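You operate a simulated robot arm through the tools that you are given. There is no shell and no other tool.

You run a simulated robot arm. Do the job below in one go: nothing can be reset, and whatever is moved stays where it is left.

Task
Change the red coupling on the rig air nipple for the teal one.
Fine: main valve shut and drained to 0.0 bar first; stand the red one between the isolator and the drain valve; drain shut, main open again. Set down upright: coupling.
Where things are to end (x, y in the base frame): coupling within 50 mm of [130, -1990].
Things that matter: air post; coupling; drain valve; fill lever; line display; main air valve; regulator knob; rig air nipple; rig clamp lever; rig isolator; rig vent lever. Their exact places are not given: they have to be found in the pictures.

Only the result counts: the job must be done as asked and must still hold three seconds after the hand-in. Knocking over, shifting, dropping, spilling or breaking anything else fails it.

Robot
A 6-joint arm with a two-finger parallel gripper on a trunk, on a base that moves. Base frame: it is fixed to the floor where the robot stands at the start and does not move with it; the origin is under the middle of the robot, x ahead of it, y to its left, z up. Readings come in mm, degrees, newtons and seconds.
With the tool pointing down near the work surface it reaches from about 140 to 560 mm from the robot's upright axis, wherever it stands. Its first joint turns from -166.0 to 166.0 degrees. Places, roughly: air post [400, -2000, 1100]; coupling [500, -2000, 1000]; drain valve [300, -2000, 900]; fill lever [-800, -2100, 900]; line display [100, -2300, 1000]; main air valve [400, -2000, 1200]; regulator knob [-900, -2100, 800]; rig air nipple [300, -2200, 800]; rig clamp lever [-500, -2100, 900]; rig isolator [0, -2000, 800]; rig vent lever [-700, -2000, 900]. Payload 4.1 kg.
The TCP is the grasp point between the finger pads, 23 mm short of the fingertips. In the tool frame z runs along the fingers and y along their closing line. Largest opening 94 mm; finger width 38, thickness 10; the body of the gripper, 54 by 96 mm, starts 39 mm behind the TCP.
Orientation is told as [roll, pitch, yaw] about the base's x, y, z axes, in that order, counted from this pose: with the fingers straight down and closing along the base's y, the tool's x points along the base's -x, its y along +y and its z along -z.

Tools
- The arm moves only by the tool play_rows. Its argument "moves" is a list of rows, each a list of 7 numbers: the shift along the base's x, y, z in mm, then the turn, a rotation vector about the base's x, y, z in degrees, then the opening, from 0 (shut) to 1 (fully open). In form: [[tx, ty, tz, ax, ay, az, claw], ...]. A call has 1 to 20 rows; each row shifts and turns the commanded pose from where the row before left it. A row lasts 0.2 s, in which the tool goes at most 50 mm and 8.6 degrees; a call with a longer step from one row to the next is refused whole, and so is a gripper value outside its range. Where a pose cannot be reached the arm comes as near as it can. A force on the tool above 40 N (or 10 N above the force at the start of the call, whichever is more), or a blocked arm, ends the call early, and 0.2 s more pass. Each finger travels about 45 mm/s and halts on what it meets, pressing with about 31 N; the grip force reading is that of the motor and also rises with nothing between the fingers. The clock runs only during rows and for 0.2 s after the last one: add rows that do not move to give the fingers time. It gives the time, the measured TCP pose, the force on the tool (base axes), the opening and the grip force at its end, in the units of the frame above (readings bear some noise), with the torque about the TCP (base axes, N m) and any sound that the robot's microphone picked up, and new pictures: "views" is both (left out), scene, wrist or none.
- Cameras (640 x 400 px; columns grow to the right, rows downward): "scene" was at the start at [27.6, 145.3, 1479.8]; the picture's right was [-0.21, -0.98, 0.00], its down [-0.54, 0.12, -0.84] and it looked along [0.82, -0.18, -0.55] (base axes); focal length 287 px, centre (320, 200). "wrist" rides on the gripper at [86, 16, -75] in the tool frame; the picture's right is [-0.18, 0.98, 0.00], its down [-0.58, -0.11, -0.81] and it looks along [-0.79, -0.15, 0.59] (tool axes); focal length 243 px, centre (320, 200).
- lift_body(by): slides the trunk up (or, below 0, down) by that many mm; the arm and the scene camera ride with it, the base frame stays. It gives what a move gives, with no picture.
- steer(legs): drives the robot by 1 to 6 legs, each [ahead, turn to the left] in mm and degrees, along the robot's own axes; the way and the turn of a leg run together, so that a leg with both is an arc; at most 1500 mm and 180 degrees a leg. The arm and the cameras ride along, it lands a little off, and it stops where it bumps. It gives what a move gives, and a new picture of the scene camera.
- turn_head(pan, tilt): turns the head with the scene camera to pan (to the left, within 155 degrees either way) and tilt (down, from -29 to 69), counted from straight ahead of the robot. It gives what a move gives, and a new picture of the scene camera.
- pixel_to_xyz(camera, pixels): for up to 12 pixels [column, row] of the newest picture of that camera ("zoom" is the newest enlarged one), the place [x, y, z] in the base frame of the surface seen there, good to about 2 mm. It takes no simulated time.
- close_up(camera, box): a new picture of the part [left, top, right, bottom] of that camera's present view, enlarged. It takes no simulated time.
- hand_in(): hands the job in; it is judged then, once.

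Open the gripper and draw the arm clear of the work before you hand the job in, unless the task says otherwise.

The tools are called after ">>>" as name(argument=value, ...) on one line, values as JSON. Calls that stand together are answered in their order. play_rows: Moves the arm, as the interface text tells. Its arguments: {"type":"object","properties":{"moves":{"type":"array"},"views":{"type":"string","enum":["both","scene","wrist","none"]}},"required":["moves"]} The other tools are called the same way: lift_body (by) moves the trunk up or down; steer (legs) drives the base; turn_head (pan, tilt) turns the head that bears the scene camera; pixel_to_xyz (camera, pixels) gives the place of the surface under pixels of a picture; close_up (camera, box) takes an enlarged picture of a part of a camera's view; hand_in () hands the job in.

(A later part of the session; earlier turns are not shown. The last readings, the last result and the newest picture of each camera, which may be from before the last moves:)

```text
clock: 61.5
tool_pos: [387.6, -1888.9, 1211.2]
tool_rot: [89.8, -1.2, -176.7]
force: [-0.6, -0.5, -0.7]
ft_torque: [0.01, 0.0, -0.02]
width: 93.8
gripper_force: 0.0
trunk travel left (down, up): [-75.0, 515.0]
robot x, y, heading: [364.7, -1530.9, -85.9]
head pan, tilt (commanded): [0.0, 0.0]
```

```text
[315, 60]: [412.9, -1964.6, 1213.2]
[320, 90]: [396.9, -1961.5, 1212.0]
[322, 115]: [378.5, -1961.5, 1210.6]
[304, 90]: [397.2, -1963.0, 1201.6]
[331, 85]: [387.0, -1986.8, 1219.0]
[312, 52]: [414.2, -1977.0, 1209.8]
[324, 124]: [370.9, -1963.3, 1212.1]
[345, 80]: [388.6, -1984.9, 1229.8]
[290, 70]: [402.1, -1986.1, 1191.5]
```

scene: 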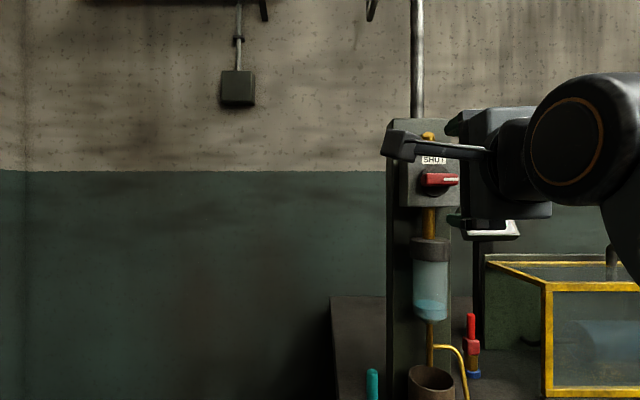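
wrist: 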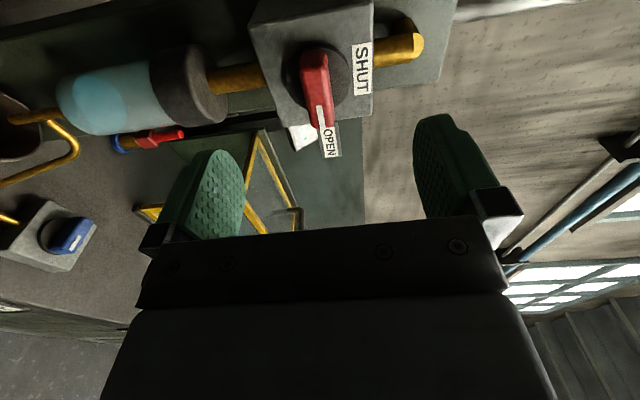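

Bar centre is ≈(391, ·, 1212). I advance to TCP y≈-1957 with a half-open gripper and close on the bar.

>>> play_rows(moves=[[0.8, -17, 0, 0, 0, 0, 0.5], [0.8, -17, 0, 0, 0, 0, 0.5], [0.8, -17, 0, 0, 0, 0, 0.5], [0.8, -16, 0, 0, 0, 0, 0.5], [0, 0, 0, 0, 0, 0, 0.5]], views="both")

```text
clock: 62.7
tool_pos: [391.7, -1957.0, 1212.4]
tool_rot: [89.8, -1.2, -176.7]
force: [1.2, 0.2, -0.2]
ft_torque: [-0.01, -0.01, -0.03]
width: 47.4
gripper_force: 0.0
trunk travel left (down, up): [-75.0, 515.0]
robot x, y, heading: [361.6, -1527.7, -86.3]
head pan, tilt (commanded): [0.0, 0.0]
```

scene: 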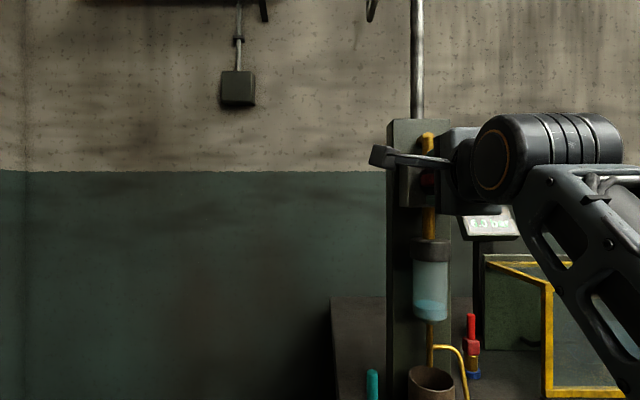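
wrist: 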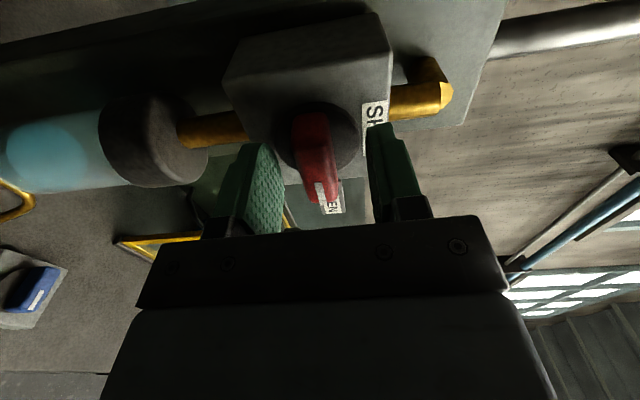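

The bar lies centred between the fingers. I close the gripper on it.

>>> play_rows(moves=[[0, 0, 0, 0, 0, 0, 0.1], [0, 0, 0, 0, 0, 0, 0.1], [0, 0, 0, 0, 0, 0, 0.1]], views="wrist")

>>> close_up(camera="scene", box=[440, 180, 536, 240])

```text
clock: 63.5
tool_pos: [390.3, -1956.9, 1209.6]
tool_rot: [89.5, -1.2, -176.7]
force: [-0.8, 9.1, -22.3]
ft_torque: [-0.43, -0.14, 0.08]
width: 17.9
gripper_force: 44.7
trunk travel left (down, up): [-75.0, 515.0]
robot x, y, heading: [363.6, -1528.6, -85.7]
head pan, tilt (commanded): [0.0, 0.0]
```

wrist: 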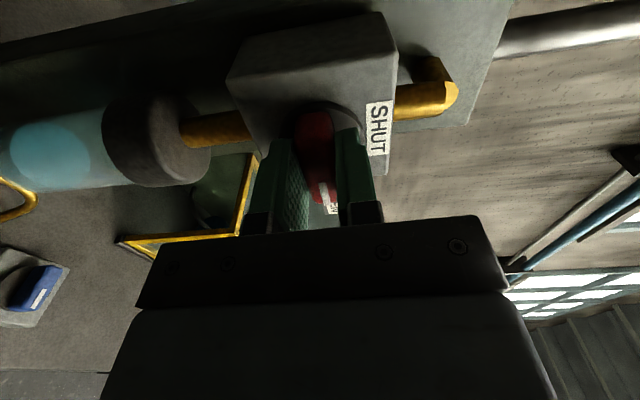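

```text
6.67 times, centred on (488, 210) of scene
```

zoom: 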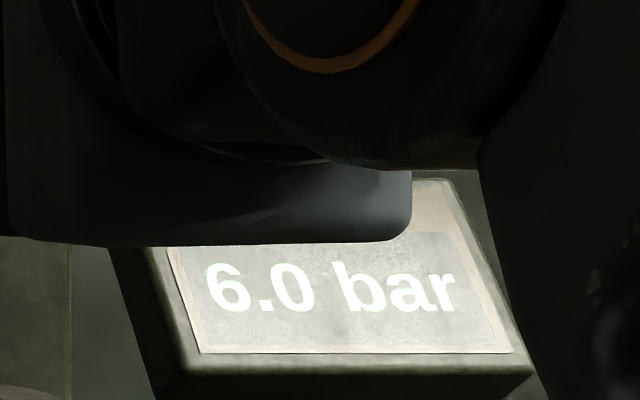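

Gripped (width 17.9), with the hand pulled about 3 mm down; I lower the command to relieve that, then start turning counter-clockwise toward SHUT.

>>> play_rows(moves=[[0, 0, -2.7, 0, 0, 0, 0.1], [0, 0, 0, 0, 0, 0, 0.1], [0, 0, 0, -0.37, 6, 0, 0.1], [0, 0, 0, -0.37, 6, 0, 0.1], [0, 0, 0, -0.37, 6, 0, 0.1]], views="wrist")

```text
clock: 64.7
tool_pos: [391.1, -1957.6, 1209.3]
tool_rot: [89.9, -19.4, -176.6]
force: [1.7, -0.9, -5.9]
ft_torque: [-0.8, -0.09, -0.51]
width: 18.0
gripper_force: 45.1
trunk travel left (down, up): [-75.0, 515.0]
robot x, y, heading: [366.1, -1527.3, -85.8]
head pan, tilt (commanded): [0.0, 0.0]
```

wrist: 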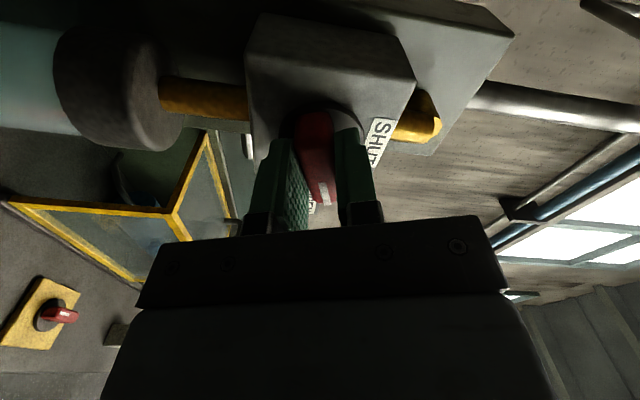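

The handle turns with the fingers with low force. I continue the remaining ~72° to SHUT.

>>> play_rows(moves=[[0, 0, 0, -0.37, 6, 0, 0.1], [0, 0, 0, -0.37, 6, 0, 0.1], [0, 0, 0, -0.37, 6, 0, 0.1], [0, 0, 0, -0.37, 6, 0, 0.1], [0, 0, 0, -0.37, 6, 0, 0.1], [0, 0, 0, -0.37, 6, 0, 0.1], [0, 0, 0, -0.37, 6, 0, 0.1], [0, 0, 0, -0.37, 6, 0, 0.1], [0, 0, 0, -0.37, 6, 0, 0.1], [0, 0, 0, -0.37, 6, 0, 0.1], [0, 0, 0, -0.37, 6, 0, 0.1], [0, 0, 0, -0.37, 6, 0, 0.1], [0, 0, 0, 0, 0, 0, 0.1]], views="both")

```text
clock: 67.5
tool_pos: [388.2, -1957.8, 1208.3]
tool_rot: [-81.6, -88.7, -5.1]
force: [-15.0, 12.1, -33.2]
ft_torque: [0.4, -1.28, 0.52]
width: 18.2
gripper_force: 45.4
trunk travel left (down, up): [-75.0, 515.0]
robot x, y, heading: [362.7, -1524.4, -85.9]
head pan, tilt (commanded): [0.0, 0.0]
```

scene: 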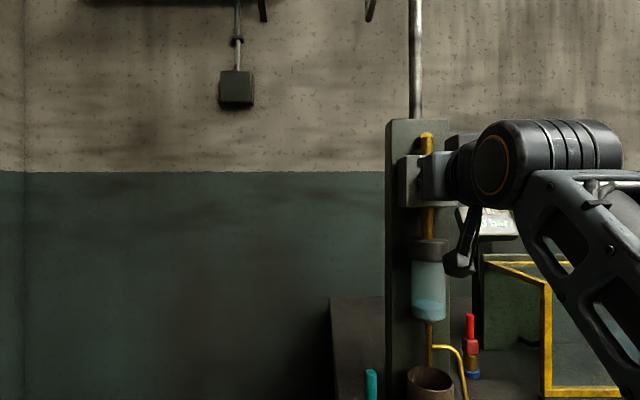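
wrist: 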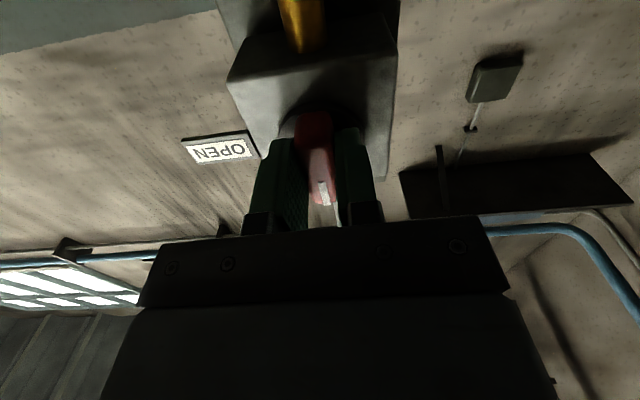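

The turn reached its stop (torque about y −1.3 N m) with the mark pointing up. I open the gripper, back off and look at the valve.

>>> play_rows(moves=[[0, 0, 0, 0, 0, 0, 0.5], [0, 0, 0, 0, 0, 0, 0.5], [-1, 17, 0, 0, 0, 0, 0.5], [-1, 17, 0, 0, 0, 0, 0.5], [-1, 17, 0, 0, 0, 0, 0.5], [-1, 17, 0, 0, 0, 0, 0.5]], views="both")

>>> close_up(camera="scene", box=[390, 120, 550, 240])

```text
clock: 68.9
tool_pos: [385.8, -1889.0, 1208.7]
tool_rot: [-97.9, -88.6, 11.3]
force: [-0.1, 0.1, 0.1]
ft_torque: [-0.05, 0.02, 0.02]
width: 47.0
gripper_force: 0.1
trunk travel left (down, up): [-75.0, 515.0]
robot x, y, heading: [360.6, -1532.4, -85.9]
head pan, tilt (commanded): [0.0, 0.0]
```

scene: 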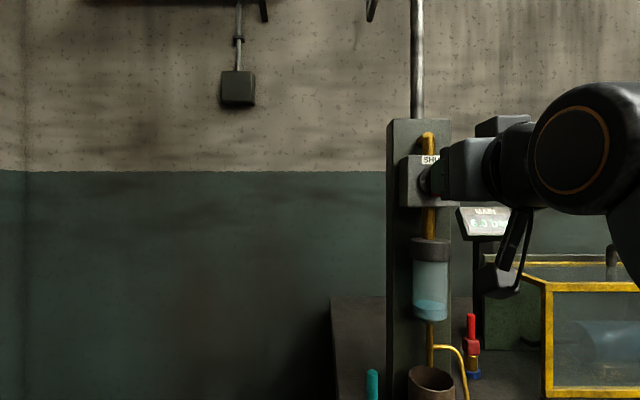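
wrist: 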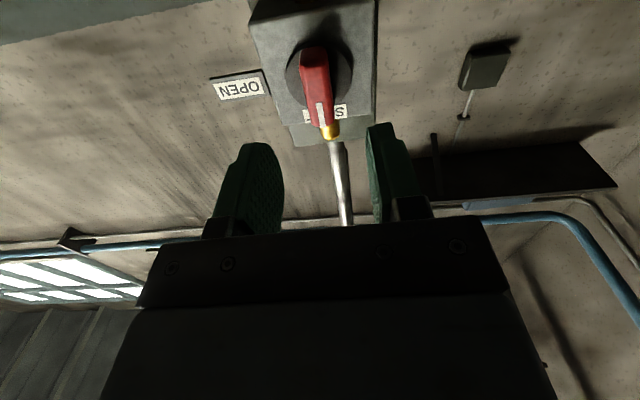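

```text
3.33 times, centred on (470, 180) of scene
```

zoom: 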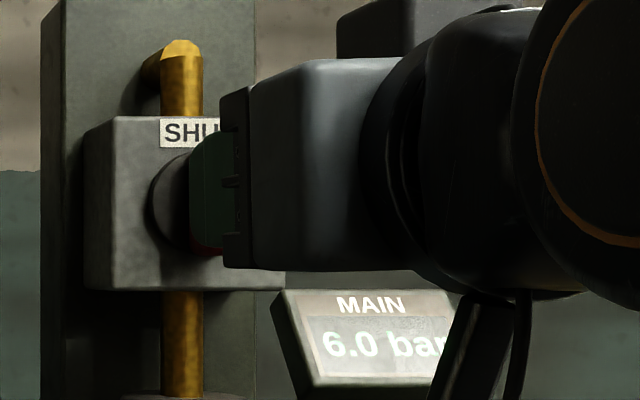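

The wrist picture shows the mark now at SHUT; display MAIN still 6.0 bar, as expected before draining. I bring the tool back to pointing down and raise the trunk for the bench work.

>>> play_rows(moves=[[-0.4, 7.5, -24.5, 8.17, 0.5, 0, 0.5], [-0.4, 7.5, -24.5, 8.17, 0.5, 0, 0.5], [-0.4, 7.5, -24.5, 8.17, 0.5, 0, 0.5], [-0.4, 7.5, -24.5, 8.17, 0.5, 0, 0.5], [-0.4, 7.5, -24.5, 8.17, 0.5, 0, 0.5], [-0.4, 7.5, -24.5, 8.17, 0.5, 0, 0.5], [-0.4, 7.5, -24.5, 8.17, 0.5, 0, 0.5], [-0.4, 7.5, -24.5, 8.17, 0.5, 0, 0.5], [-0.4, 7.5, -24.5, 8.17, 0.5, 0, 0.5], [-0.4, 7.5, -24.5, 8.17, 0.5, 0, 0.5], [-0.4, 7.5, -24.5, 7.2, 0.5, 0, 0.5]], views="none")

>>> lift_body(by=350)

>>> turn_head(pan=0, tilt=45)

```text
clock: 71.3
tool_pos: [381.5, -1807.8, 940.0]
tool_rot: [-0.2, -1.0, -85.2]
force: [0.1, 0.9, 0.9]
ft_torque: [-0.05, 0.03, -0.02]
width: 47.3
gripper_force: 0.1
trunk travel left (down, up): [-75.0, 515.0]
robot x, y, heading: [363.4, -1527.9, -86.0]
head pan, tilt (commanded): [0.0, 0.0]
```

```text
clock: 74.7
tool_pos: [381.6, -1807.8, 1291.3]
tool_rot: [-0.3, -1.0, -85.1]
force: [0.3, 0.0, 0.1]
ft_torque: [0.01, 0.05, 0.0]
width: 46.8
gripper_force: 0.1
trunk travel left (down, up): [-425.0, 165.0]
robot x, y, heading: [364.7, -1530.2, -85.8]
head pan, tilt (commanded): [0.0, 0.0]
```

```text
clock: 75.8
tool_pos: [380.9, -1807.4, 1290.8]
tool_rot: [-0.2, -1.1, -85.1]
force: [-0.3, -0.2, 0.1]
ft_torque: [-0.03, 0.0, 0.03]
width: 47.2
gripper_force: 0.1
trunk travel left (down, up): [-425.0, 165.0]
robot x, y, heading: [361.2, -1527.5, -85.6]
head pan, tilt (commanded): [0.0, 45.0]
```

scene: 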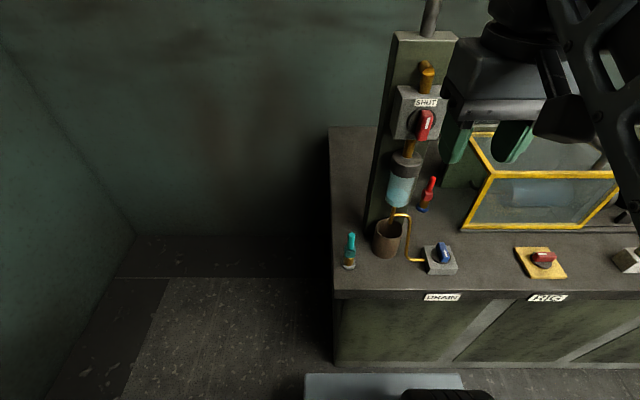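

Clear view: main handle points to SHUT. I zoom on the drain valve near (442,255) and on the couplings for exact places.

>>> close_up(camera="scene", box=[410, 225, 474, 265])

>>> close_up(camera="scene", box=[405, 230, 477, 275])

>>> pixel_to_xyz(camera="zoom", pixels=[[300, 130], [320, 160], [355, 180], [380, 240], [345, 245], [300, 200], [385, 200], [200, 180], [470, 200], [240, 320], [460, 290], [320, 125]])

```text
10.00 times, centred on (442, 245) of scene
```

zoom: 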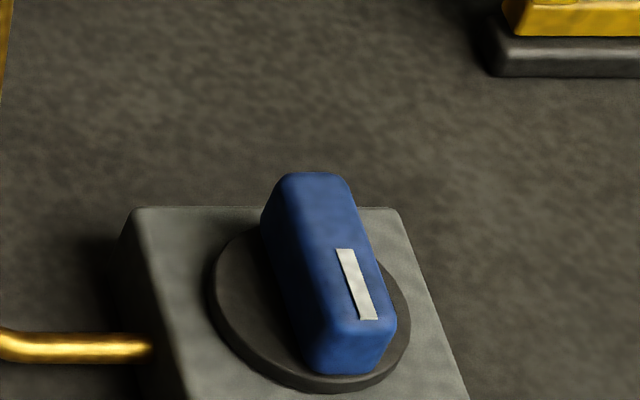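

```text
8.89 times, centred on (441, 252) of scene
```

zoom: 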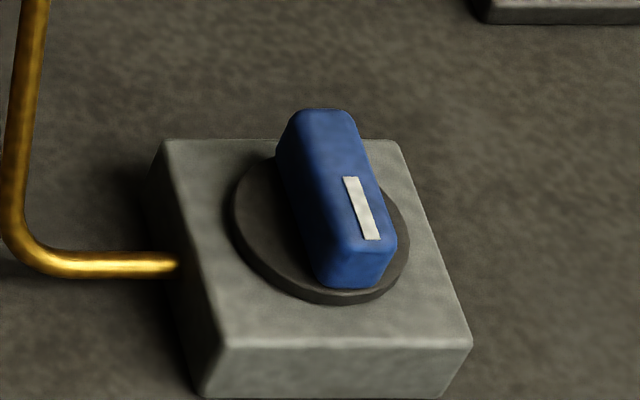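

```text
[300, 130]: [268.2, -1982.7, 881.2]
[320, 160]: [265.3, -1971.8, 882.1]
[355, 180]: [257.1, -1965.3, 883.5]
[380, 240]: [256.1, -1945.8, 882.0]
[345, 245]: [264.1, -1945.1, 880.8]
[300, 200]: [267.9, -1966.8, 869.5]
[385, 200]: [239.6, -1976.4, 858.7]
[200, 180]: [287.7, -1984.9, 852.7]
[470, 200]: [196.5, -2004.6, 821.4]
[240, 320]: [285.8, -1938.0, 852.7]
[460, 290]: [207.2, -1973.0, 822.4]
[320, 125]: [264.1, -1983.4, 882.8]
```

The drain handle's axis is ≈(260.5,-1963), top z 883, length along y. To know whether the camera boom may swing to the left side I measure the bowl, cup and pipe.

>>> close_up(camera="scene", box=[360, 140, 456, 270])

>>> pixel_to_xyz(camera="scene", pixels=[[387, 195], [398, 190], [411, 195], [400, 206], [402, 160], [418, 165], [374, 225], [402, 225], [388, 235], [409, 216], [408, 240], [392, 213]])

```text
3.08 times, centred on (408, 205) of scene
```

zoom: 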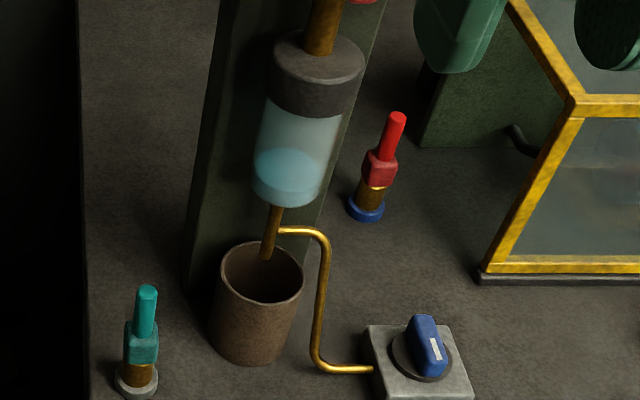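

```text
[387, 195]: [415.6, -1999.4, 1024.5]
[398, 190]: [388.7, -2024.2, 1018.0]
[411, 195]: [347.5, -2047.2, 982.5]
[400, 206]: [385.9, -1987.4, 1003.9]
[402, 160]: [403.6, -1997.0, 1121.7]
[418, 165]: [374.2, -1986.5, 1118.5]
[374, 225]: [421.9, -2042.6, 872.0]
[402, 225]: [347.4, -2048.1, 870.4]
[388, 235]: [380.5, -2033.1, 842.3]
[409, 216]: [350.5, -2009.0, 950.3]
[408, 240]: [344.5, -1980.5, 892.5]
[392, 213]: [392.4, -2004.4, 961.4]
```

The thin pipe at x≈345 stands too near for the camera boom on the left side, so I will take the drain bar by its ends with the camera on the right side (tool turned +90°). I go down in front of the bench first, then in over the valve.

>>> play_rows(moves=[[-8.3, -3.9, -32.8, 0, 0, 8.1, 0.8], [-8.3, -3.9, -32.8, 0, 0, 8.1, 0.8], [-8.3, -3.9, -32.8, 0, 0, 8.1, 0.8], [-8.3, -3.9, -32.8, 0, 0, 8.1, 0.8], [-8.3, -3.9, -32.8, 0, 0, 8.1, 0.8], [-8.3, -3.9, -32.8, 0, 0, 8.1, 0.8], [-8.3, -3.9, -32.8, 0, 0, 8.1, 0.8], [-8.3, -3.9, -32.8, 0, 0, 8.1, 0.8], [-8.3, -3.9, -32.8, 0, 0, 8.1, 0.8], [-8.3, -3.9, -32.8, 0, 0, 8.1, 0.8], [-8.3, -3.9, -32.8, 0, 0, 8.1, 0.8], [0, 0, 0, 0, 0, 0, 0.8]], views="both")

```text
clock: 78.4
tool_pos: [289.7, -1850.2, 928.4]
tool_rot: [-0.1, -1.1, 3.9]
force: [0.2, -0.2, 0.2]
ft_torque: [-0.03, 0.0, -0.01]
width: 75.1
gripper_force: 0.0
trunk travel left (down, up): [-425.0, 165.0]
robot x, y, heading: [363.9, -1526.3, -85.7]
head pan, tilt (commanded): [0.0, 45.0]
```

scene: 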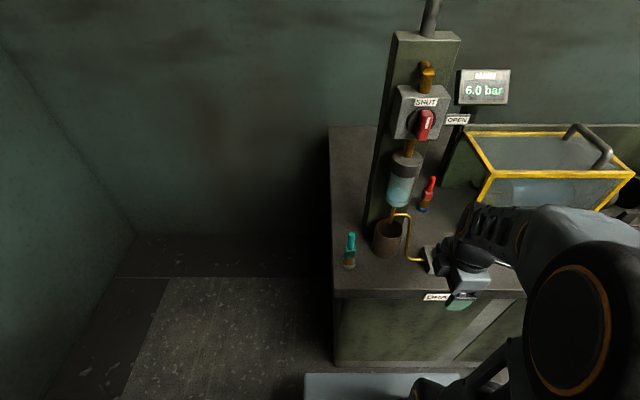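
wrist: 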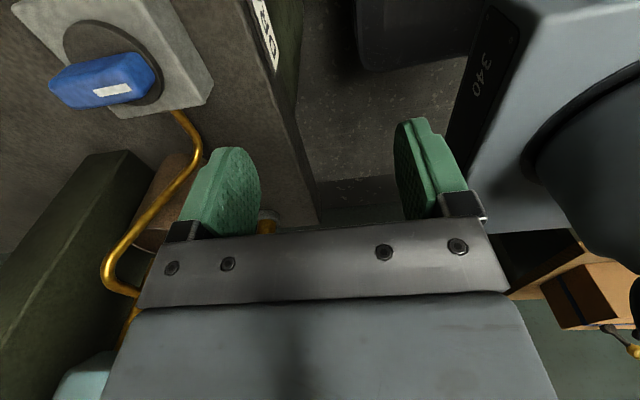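

The display reads 6.0 bar at (485,90). I measure the drain bar in the wrist picture (ends at about (55,90) and (155,75)).

>>> pixel_to_xyz(camera="wrist", pixels=[[70, 95], [105, 75], [145, 85], [60, 70], [140, 57], [110, 100], [95, 70], [135, 70], [75, 40], [155, 90]])

```text
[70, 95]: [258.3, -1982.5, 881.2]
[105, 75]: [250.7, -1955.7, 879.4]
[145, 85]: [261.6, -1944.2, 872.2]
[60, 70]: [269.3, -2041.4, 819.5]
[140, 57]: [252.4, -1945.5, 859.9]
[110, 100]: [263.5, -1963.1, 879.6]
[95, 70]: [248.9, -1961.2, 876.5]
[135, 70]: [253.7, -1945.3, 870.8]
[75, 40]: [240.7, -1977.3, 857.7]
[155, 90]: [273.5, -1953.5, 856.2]
```

>>> play_rows(moves=[[-10.07, -37.8, 0, 0, 0, 0, 0.8], [-10.07, -37.8, 0, 0, 0, 0, 0.8], [-10.07, -37.8, 0, 0, 0, 0, 0.8], [0, 0, -14, 0, 1.0, 0, 0.8], [0, 0, 0, 0, 0, 0, 0.8]], views="both")

```text
clock: 79.6
tool_pos: [260.2, -1963.0, 915.0]
tool_rot: [-0.2, -0.2, 4.1]
force: [-0.1, -0.2, 1.0]
ft_torque: [0.01, 0.0, 0.01]
width: 75.4
gripper_force: 0.1
trunk travel left (down, up): [-425.0, 165.0]
robot x, y, heading: [357.7, -1529.3, -86.0]
head pan, tilt (commanded): [0.0, 45.0]
```

scene: 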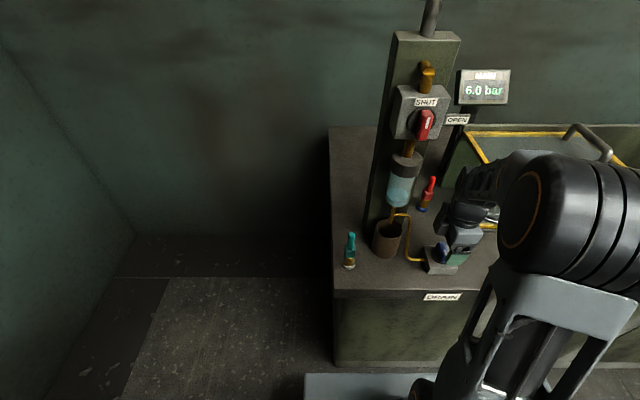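
wrist: 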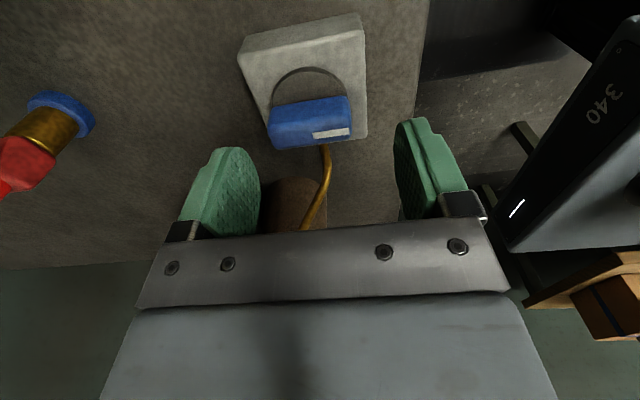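

The bar is centred between the fingers. I lower to z≈886 and close on the bar's ends.

>>> play_rows(moves=[[0, 0, -10, 0, 0, 0, 0.8], [0, 0, -10, 0, 0, 0, 0.8], [0, 0, -9, 0, 0, 0, 0.8], [0, 0, 0, 0, 0, 0, 0.6], [0, 0, 0, 0, 0, 0, 0.4], [0, 0, 0, 0, 0, 0, 0.4]], views="wrist")

```text
clock: 81.0
tool_pos: [258.0, -1967.2, 885.3]
tool_rot: [-0.4, 0.0, 3.9]
force: [2.6, -29.1, -2.8]
ft_torque: [-0.15, 0.35, -0.06]
width: 50.1
gripper_force: 14.8
trunk travel left (down, up): [-425.0, 165.0]
robot x, y, heading: [365.1, -1528.9, -86.0]
head pan, tilt (commanded): [0.0, 45.0]
```

wrist: 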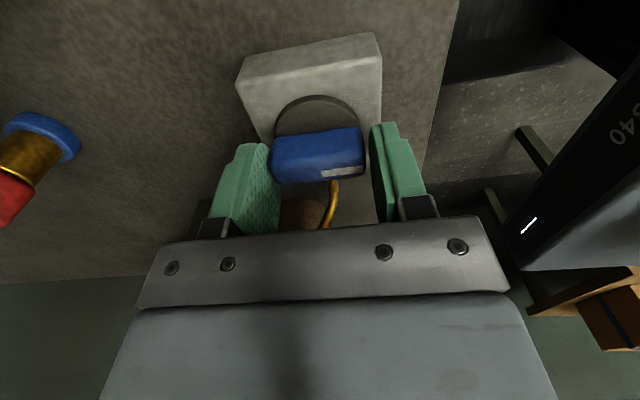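

Gripped at width 50 (bar length). The hand was pulled 4 mm toward −y, so I shift the command there, then test a turn of −12° (mark toward the pipe).

>>> play_rows(moves=[[0, -4.2, 0, 0, 0, 0, 0.4], [0, 0, 0, 0, 0, 0, 0.4], [0, 0, 0, 0, 0, -4, 0.4], [0, 0, 0, 0, 0, -4, 0.4], [0, 0, 0, 0, 0, -4, 0.4]], views="wrist")

```text
clock: 82.2
tool_pos: [259.5, -1969.4, 886.5]
tool_rot: [-0.2, -0.1, -8.1]
force: [-0.3, -21.5, 6.4]
ft_torque: [0.93, -0.21, 0.0]
width: 47.9
gripper_force: 45.6
trunk travel left (down, up): [-425.0, 165.0]
robot x, y, heading: [361.3, -1529.2, -85.9]
head pan, tilt (commanded): [0.0, 45.0]
```

wrist: 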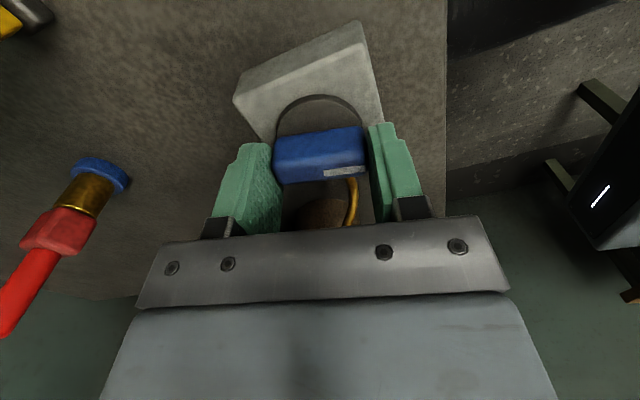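

The bar turns freely toward the pipe. I shift another 2 mm and keep turning in steps.

>>> play_rows(moves=[[0, -2, 0, 0, 0, -6, 0.4], [0, 0, 0, 0, 0, -6, 0.4], [0, 0, 0, 0, 0, -6, 0.4], [0, 0, 0, 0, 0, -6, 0.4], [0, 0, 0, 0, 0, -6, 0.4]], views="wrist")

```text
clock: 83.4
tool_pos: [260.6, -1969.2, 886.3]
tool_rot: [-0.1, 0.0, -38.2]
force: [-5.0, -1.6, 6.1]
ft_torque: [0.6, -0.18, 0.01]
width: 48.0
gripper_force: 45.1
trunk travel left (down, up): [-425.0, 165.0]
robot x, y, heading: [365.6, -1526.5, -86.0]
head pan, tilt (commanded): [0.0, 45.0]
```

wrist: 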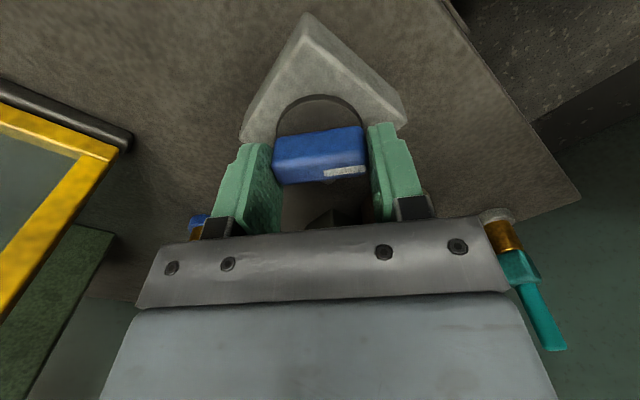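

Low forces; 42° done. I continue to the full 90°.

>>> play_rows(moves=[[0, 0, 0, 0, 0, -6, 0.4], [0, 0, 0, 0, 0, -6, 0.4], [0, 0, 0, 0, 0, -6, 0.4], [0, 0, 0, 0, 0, -6, 0.4], [0, 0, 0, 0, 0, -6, 0.4], [0, 0, 0, 0, 0, -6, 0.4], [0, 0, 0, 0, 0, -6, 0.4], [0, 0, 0, 0, 0, -6, 0.4]], views="both")

```text
clock: 85.2
tool_pos: [258.6, -1969.4, 886.4]
tool_rot: [-0.1, 0.0, -86.2]
force: [-8.3, 4.6, -1.4]
ft_torque: [0.55, -0.76, 0.01]
width: 47.7
gripper_force: 44.9
trunk travel left (down, up): [-425.0, 165.0]
robot x, y, heading: [359.6, -1529.5, -85.8]
head pan, tilt (commanded): [0.0, 45.0]
```

scene: 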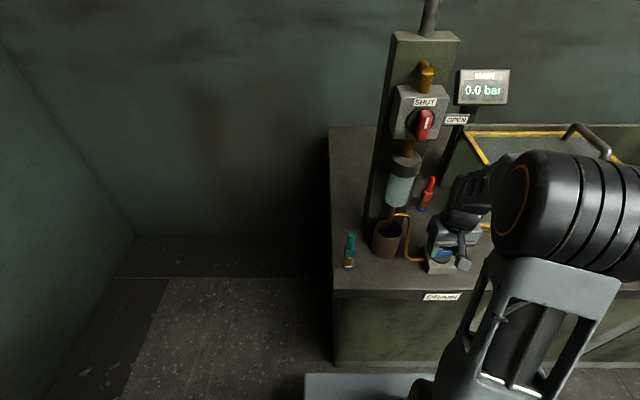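
wrist: 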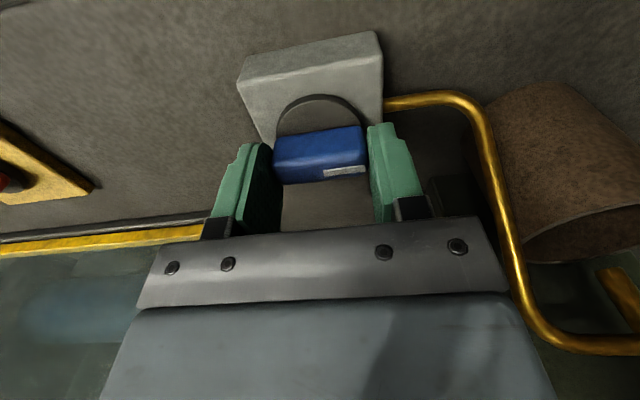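

The display seems to read 0.0 bar now. I enlarge it to be sure, then release the drain handle and rise.

>>> close_up(camera="scene", box=[450, 60, 520, 110])

>>> play_rows(moves=[[0, 0, 0, 0, 0, 0, 0.75], [0, 0, 0, 0, 0, 0, 0.75], [0, 0, 15, 0, 0, 0, 0.75], [0, 0, 20, 0, 0, 0, 0.75], [0, 0, 10, 0, 0, 0, 0.75]], views="both")

```text
8.00 times, centred on (485, 85) of scene
```

zoom: 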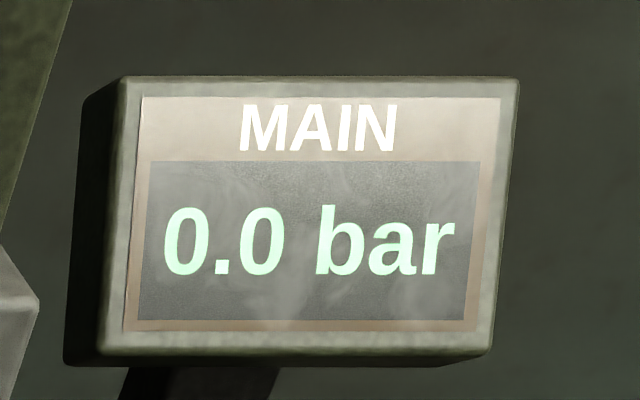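

```text
clock: 86.4
tool_pos: [259.9, -1970.9, 930.7]
tool_rot: [-0.1, -0.1, -86.0]
force: [0.1, 0.5, -0.2]
ft_torque: [0.01, 0.03, -0.02]
width: 70.6
gripper_force: 0.0
trunk travel left (down, up): [-425.0, 165.0]
robot x, y, heading: [364.3, -1529.7, -85.8]
head pan, tilt (commanded): [0.0, 45.0]
```

scene: 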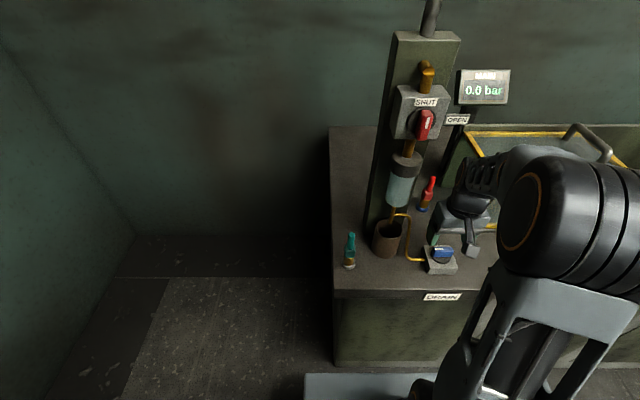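
wrist: 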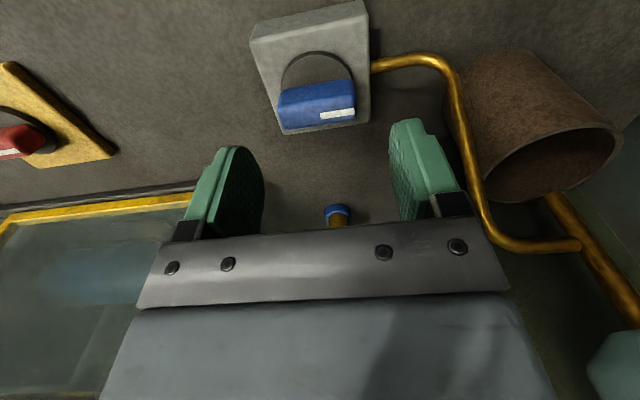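

Confirmed MAIN 0.0 bar. Next the red coupling: it's too far from here, so I retract the arm and will drive to about (100,-1650), right of the post's label.

>>> play_rows(moves=[[8, 35, 5, 0, 0, 0, 0.6], [8, 35, 5, 0, 0, 0, 0.6], [8, 35, 5, 0, 0, 0, 0.6], [16, 10, 32, 0, 0, 0, 0.6], [16, 10, 32, 0, 0, 0, 0.6], [16, 10, 32, 0, 0, 0, 0.6], [16, 10, 32, 0, 0, 0, 0.6], [16, 10, 32, 0, 0, 0, 0.6], [16, 9, 32, 0, 0, 0, 0.6]], views="none")

>>> steer(legs=[[-300, 0], [0, -34], [484, 0], [0, 34]])

```text
clock: 88.4
tool_pos: [380.8, -1806.1, 1139.1]
tool_rot: [-0.1, -0.1, -86.0]
force: [0.2, -0.6, 0.7]
ft_torque: [0.02, 0.0, -0.01]
width: 56.5
gripper_force: 0.0
trunk travel left (down, up): [-425.0, 165.0]
robot x, y, heading: [365.0, -1528.1, -85.8]
head pan, tilt (commanded): [0.0, 45.0]
```

```text
clock: 94.5
tool_pos: [-28.2, -1853.5, 1137.3]
tool_rot: [-0.1, 0.0, -120.0]
force: [0.8, 0.0, -0.3]
ft_torque: [-0.01, 0.0, 0.0]
width: 56.2
gripper_force: 0.2
trunk travel left (down, up): [-425.0, 165.0]
robot x, y, heading: [113.6, -1612.9, -119.9]
head pan, tilt (commanded): [0.0, 45.0]
stopped in leg 3: the robot was blocked; the commanded pose is now the measured one
```

scene: 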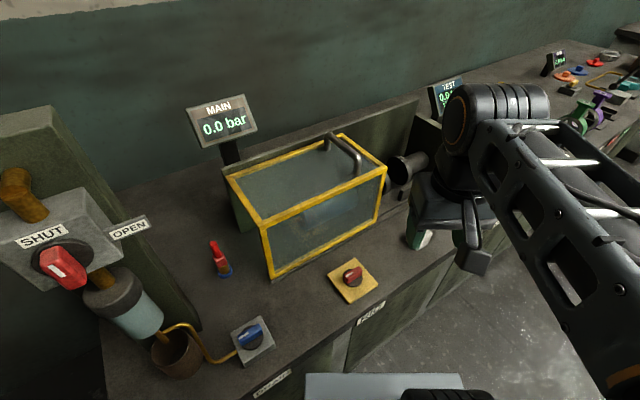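

The base bumped the bench corner-on at heading −120°, stopped at (114,-1613). I back off, square up, and go a little forward again.

>>> steer(legs=[[-45, 0], [0, 34], [60, 0]])

```text
clock: 97.6
tool_pos: [157.8, -1909.9, 1137.5]
tool_rot: [-0.3, 0.1, -85.8]
force: [0.3, 0.3, 0.6]
ft_torque: [0.0, 0.02, -0.02]
width: 56.4
gripper_force: 0.0
trunk travel left (down, up): [-425.0, 165.0]
robot x, y, heading: [139.0, -1632.8, -85.6]
head pan, tilt (commanded): [0.0, 45.0]
```

scene: 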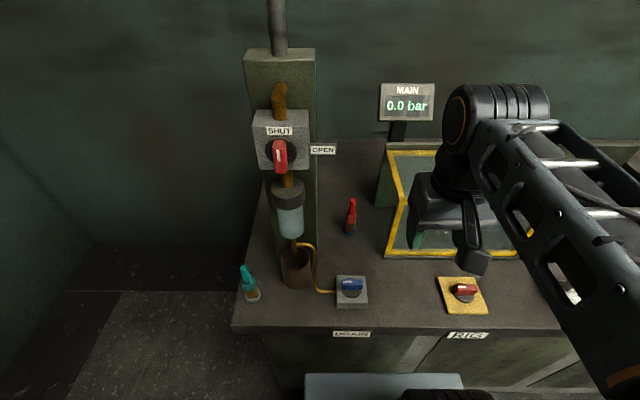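

Good, nothing on the bench moved. I zoom on the red coupling at (350,218) and the teal one at (250,283) for exact places.

>>> close_up(camera="scene", box=[330, 190, 378, 240])

>>> pixel_to_xyz(camera="zoom", pixels=[[270, 120], [300, 120], [275, 160], [298, 150], [282, 180], [260, 240], [290, 250], [315, 230], [280, 215], [255, 320], [280, 300], [290, 340]])

>>> close_up(camera="scene", box=[220, 255, 284, 310])

```text
8.00 times, centred on (354, 215) of scene
```

zoom: 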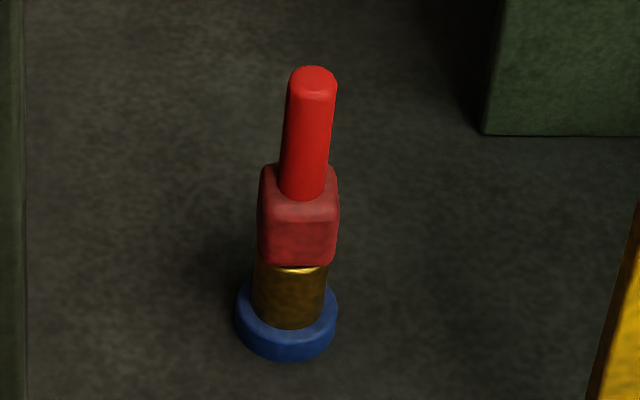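

```text
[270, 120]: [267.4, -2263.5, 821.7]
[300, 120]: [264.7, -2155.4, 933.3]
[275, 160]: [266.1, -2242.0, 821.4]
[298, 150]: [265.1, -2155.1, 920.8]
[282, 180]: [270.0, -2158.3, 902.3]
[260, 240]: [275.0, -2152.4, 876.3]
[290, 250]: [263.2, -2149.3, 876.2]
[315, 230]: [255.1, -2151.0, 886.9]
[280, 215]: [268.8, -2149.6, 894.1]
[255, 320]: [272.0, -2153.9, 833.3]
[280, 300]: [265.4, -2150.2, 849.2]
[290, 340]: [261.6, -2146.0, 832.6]
```

```text
7.27 times, centred on (252, 282) of scene
```

zoom: 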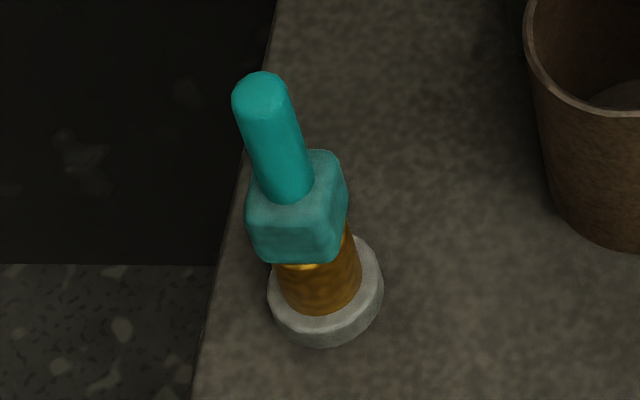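

>>> pixel_to_xyz(camera="zoom", pixels=[[262, 85], [275, 140], [285, 180], [262, 160], [300, 150], [290, 230], [270, 200], [335, 190], [320, 290], [325, 330], [280, 310], [375, 280]])

>>> play_rows(moves=[[0, 0, 0, 0, 0, 0, 0.6]], views="wrist")

```text
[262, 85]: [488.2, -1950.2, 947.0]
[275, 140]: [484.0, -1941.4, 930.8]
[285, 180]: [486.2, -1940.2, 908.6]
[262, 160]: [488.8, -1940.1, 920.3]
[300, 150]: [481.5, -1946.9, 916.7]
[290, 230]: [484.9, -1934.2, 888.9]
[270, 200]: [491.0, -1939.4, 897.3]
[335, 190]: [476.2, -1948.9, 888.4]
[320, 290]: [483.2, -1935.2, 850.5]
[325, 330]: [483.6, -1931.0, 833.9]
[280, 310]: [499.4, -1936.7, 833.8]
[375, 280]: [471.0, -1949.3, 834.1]
```

```text
clock: 98.0
tool_pos: [158.1, -1910.0, 1137.5]
tool_rot: [-0.2, 0.0, -85.8]
force: [0.1, 0.8, -1.2]
ft_torque: [-0.02, 0.01, -0.01]
width: 56.4
gripper_force: 0.0
trunk travel left (down, up): [-425.0, 165.0]
robot x, y, heading: [138.6, -1631.5, -85.5]
head pan, tilt (commanded): [0.0, 45.0]
```

wrist: 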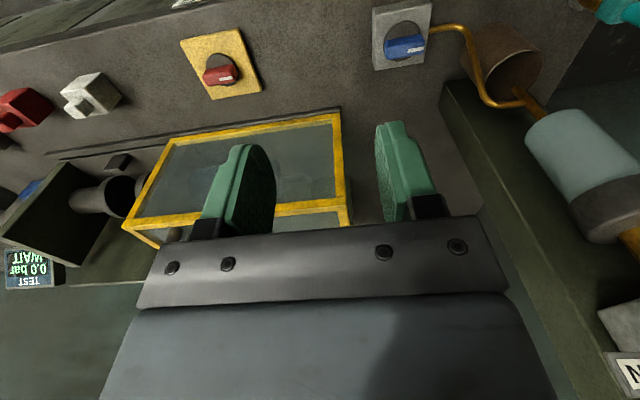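

Red stem centre ≈(264,-2163.5), teal ≈(485,-1949); stems z≈898–948. I check the tank's frame and the back board edges next to the red coupling before reaching in.

>>> pixel_to_xyz(camera="scene", pixels=[[377, 204], [378, 190], [386, 153], [395, 160], [403, 195], [388, 152], [400, 153], [387, 255], [333, 150], [313, 150], [323, 146], [323, 155]])

```text
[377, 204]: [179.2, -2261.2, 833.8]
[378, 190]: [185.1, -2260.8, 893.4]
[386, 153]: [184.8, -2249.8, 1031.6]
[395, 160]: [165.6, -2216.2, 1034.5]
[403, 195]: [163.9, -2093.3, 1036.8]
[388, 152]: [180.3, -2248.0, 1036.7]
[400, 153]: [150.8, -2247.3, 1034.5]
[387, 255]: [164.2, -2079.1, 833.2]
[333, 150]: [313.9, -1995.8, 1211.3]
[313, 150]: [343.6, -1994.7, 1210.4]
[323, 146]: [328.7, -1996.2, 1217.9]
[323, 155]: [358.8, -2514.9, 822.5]
```

>>> play_rows(moves=[[19.25, -20, -31.9, 0, 0, 0, 0.5], [19.25, -20, -31.9, 0, 0, 0, 0.5], [19.25, -20, -31.9, 0, 0, 0, 0.5], [19.25, -20, -31.9, 0, 0, 0, 0.5], [9.7, -30, -8.3, 0, 0, 0, 0.5], [9.7, -30, -8.3, 0, 0, 0, 0.5], [9.6, -30, -8.3, 0, 0, 0, 0.5], [0, -27.8, 0, 0, 0, 0, 0.5], [0, -27.8, 0, 0, 0, 0, 0.5], [0, 0, 0, 0, 0, 0, 0.5]], views="both")

```text
clock: 100.2
tool_pos: [264.1, -2136.7, 986.5]
tool_rot: [-0.2, 0.0, -85.8]
force: [-1.1, 0.2, -0.1]
ft_torque: [-0.05, 0.0, -0.02]
width: 47.0
gripper_force: 0.1
trunk travel left (down, up): [-425.0, 165.0]
robot x, y, heading: [141.8, -1630.5, -85.6]
head pan, tilt (commanded): [0.0, 45.0]
```

scene: 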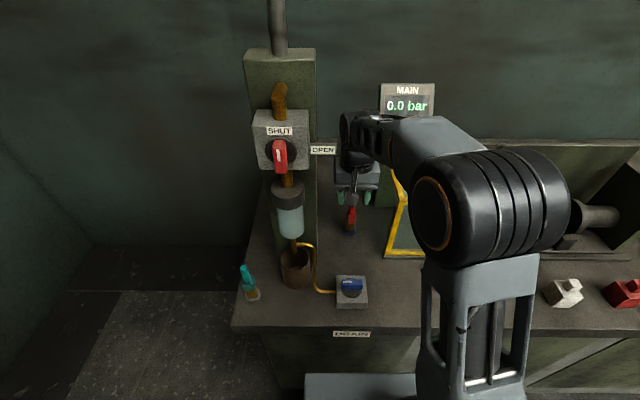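
wrist: 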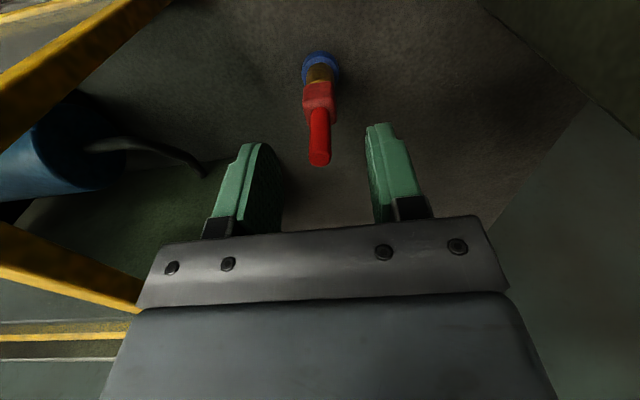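

The red stem shows at (318,135) between the fingers in the wrist picture. I measure it to centre the grip.

>>> pixel_to_xyz(camera="wrist", pixels=[[320, 155], [319, 135], [318, 118], [311, 140], [328, 140], [318, 100], [305, 98], [334, 98], [320, 75], [304, 70], [338, 70], [320, 160]])

```text
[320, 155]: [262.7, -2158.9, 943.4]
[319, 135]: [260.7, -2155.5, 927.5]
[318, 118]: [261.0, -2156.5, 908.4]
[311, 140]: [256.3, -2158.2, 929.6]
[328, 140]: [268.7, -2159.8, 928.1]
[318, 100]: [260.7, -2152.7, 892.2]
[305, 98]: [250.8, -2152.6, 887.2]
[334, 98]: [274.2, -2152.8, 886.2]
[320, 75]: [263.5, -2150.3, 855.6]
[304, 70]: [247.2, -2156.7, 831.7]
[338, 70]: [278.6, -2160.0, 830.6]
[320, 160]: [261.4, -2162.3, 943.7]
```

Stem centre is (262.7,-2164), body x 250–275. I centre above it and descend so the tips stop just above the body (TCP z≈926).

>>> play_rows(moves=[[-1.4, -27.3, 0, 0, 0, 0, 0.5], [0, 0, 0, 0, 0, 0, 0.5], [0, 0, -20, 0, 0, 0, 0.5], [0, 0, -20, 0, 0, 0, 0.5], [0, 0, -20, 0, 0, 0, 0.5], [0, 0, 0, 0, 0, 0, 0.5]], views="wrist")

```text
clock: 101.6
tool_pos: [262.8, -2163.3, 923.8]
tool_rot: [-0.2, 0.0, -85.7]
force: [-0.4, 0.3, 0.1]
ft_torque: [0.05, -0.01, 0.0]
width: 46.9
gripper_force: 0.0
trunk travel left (down, up): [-425.0, 165.0]
robot x, y, heading: [135.0, -1632.7, -85.5]
head pan, tilt (commanded): [0.0, 45.0]
```

wrist: 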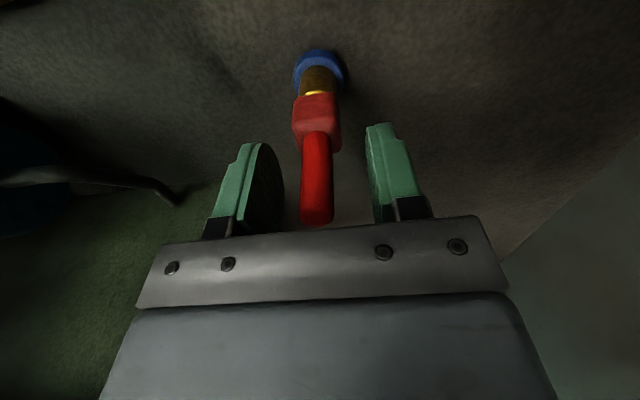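

The stem sits between the fingers. I close on it.

>>> play_rows(moves=[[0, 0, 0, 0, 0, 0, 0.3], [0, 0, 0, 0, 0, 0, 0.1], [0, 0, 0, 0, 0, 0, 0.1], [0, 0, 0, 0, 0, 0, 0.1]], views="wrist")

```text
clock: 102.6
tool_pos: [263.0, -2163.0, 923.9]
tool_rot: [-0.2, 0.0, -85.8]
force: [-1.8, 0.5, -0.2]
ft_torque: [0.02, 0.13, 0.01]
width: 15.2
gripper_force: 30.8
trunk travel left (down, up): [-425.0, 165.0]
robot x, y, heading: [139.7, -1633.1, -85.6]
head pan, tilt (commanded): [0.0, 45.0]
```

wrist: 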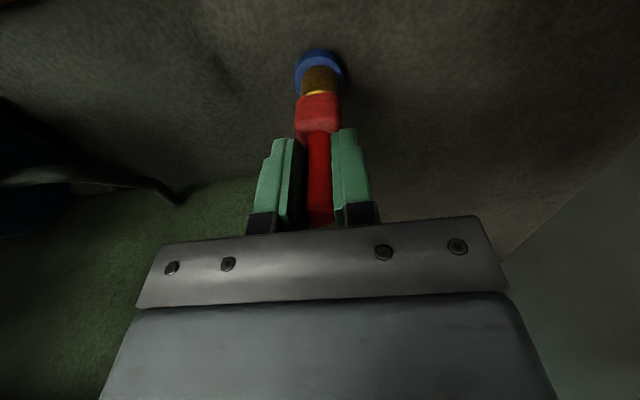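

Gripped at 15 mm with almost no side force. I lift slowly and watch the force.

>>> play_rows(moves=[[0, 0, 4, 0, 0, 0, 0.1], [0, 0, 4, 0, 0, 0, 0.1], [0, 0, 4, 0, 0, 0, 0.1], [0, 0, 0, 0, 0, 0, 0.1]], views="wrist")

```text
clock: 103.6
tool_pos: [262.7, -2162.2, 935.9]
tool_rot: [-0.2, 0.1, -85.8]
force: [-1.9, 1.0, -1.8]
ft_torque: [0.07, 0.11, -0.03]
width: 14.9
gripper_force: 31.4
trunk travel left (down, up): [-425.0, 165.0]
robot x, y, heading: [137.6, -1632.3, -85.5]
head pan, tilt (commanded): [0.0, 45.0]
```

wrist: 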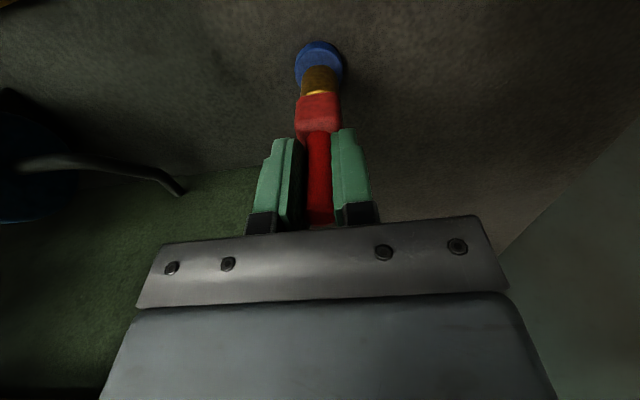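

It comes up freely; the brass skirt belongs to the coupling. I lift further to clear the nipple.

>>> play_rows(moves=[[0, 0, 10, 0, 0, 0, 0.1], [0, 0, 10, 0, 0, 0, 0.1], [0, 0, 10, 0, 0, 0, 0.1], [0, 0, 10, 0, 0, 0, 0.1], [0, 0, 10, 0, 0, 0, 0.1]], views="both")

>>> close_up(camera="scene", box=[325, 170, 389, 240])

```text
clock: 104.8
tool_pos: [260.3, -2162.7, 987.7]
tool_rot: [-0.1, 0.0, -85.8]
force: [-0.5, -0.6, -1.3]
ft_torque: [-0.02, -0.01, 0.0]
width: 15.2
gripper_force: 30.9
trunk travel left (down, up): [-425.0, 165.0]
robot x, y, heading: [135.7, -1630.0, -85.6]
head pan, tilt (commanded): [0.0, 45.0]
```

scene: 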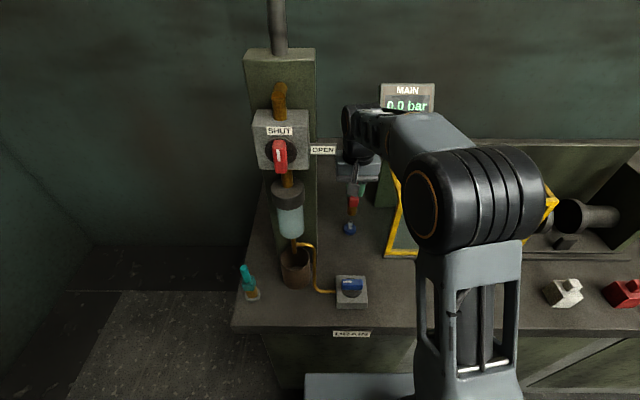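
wrist: 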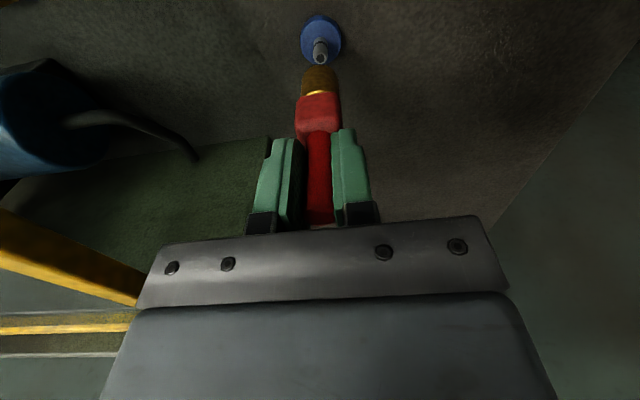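

```text
5.71 times, centred on (357, 205) of scene
```

zoom: 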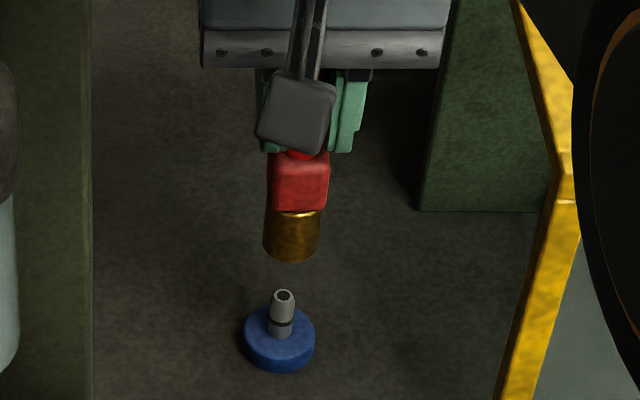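

The nipple (grey pin in the blue ring) is free and the coupling hangs clear. I measure the coupling's bottom and the nipple.

>>> pixel_to_xyz(camera="zoom", pixels=[[290, 258], [292, 250], [268, 245], [316, 245], [283, 293], [283, 310], [281, 335], [281, 355], [250, 335], [312, 335], [298, 180], [295, 225]])

>>> pixel_to_xyz(camera="wrist", pixels=[[320, 60], [320, 45], [302, 38], [340, 38], [320, 20], [320, 75], [303, 78], [337, 78]])

```text
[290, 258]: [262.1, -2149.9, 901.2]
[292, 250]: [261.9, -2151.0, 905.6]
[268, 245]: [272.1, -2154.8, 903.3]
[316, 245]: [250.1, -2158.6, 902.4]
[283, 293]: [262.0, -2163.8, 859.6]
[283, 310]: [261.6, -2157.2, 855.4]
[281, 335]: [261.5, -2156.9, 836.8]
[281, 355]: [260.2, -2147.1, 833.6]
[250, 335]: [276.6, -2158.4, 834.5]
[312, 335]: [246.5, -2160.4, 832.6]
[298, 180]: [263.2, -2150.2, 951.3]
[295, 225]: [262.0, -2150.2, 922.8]
```

```text
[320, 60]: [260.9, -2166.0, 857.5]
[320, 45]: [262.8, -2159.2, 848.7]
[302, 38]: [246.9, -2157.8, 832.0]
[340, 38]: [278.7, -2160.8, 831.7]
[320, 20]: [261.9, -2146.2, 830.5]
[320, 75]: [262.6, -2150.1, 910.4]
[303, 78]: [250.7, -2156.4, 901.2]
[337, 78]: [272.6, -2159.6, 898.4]
```

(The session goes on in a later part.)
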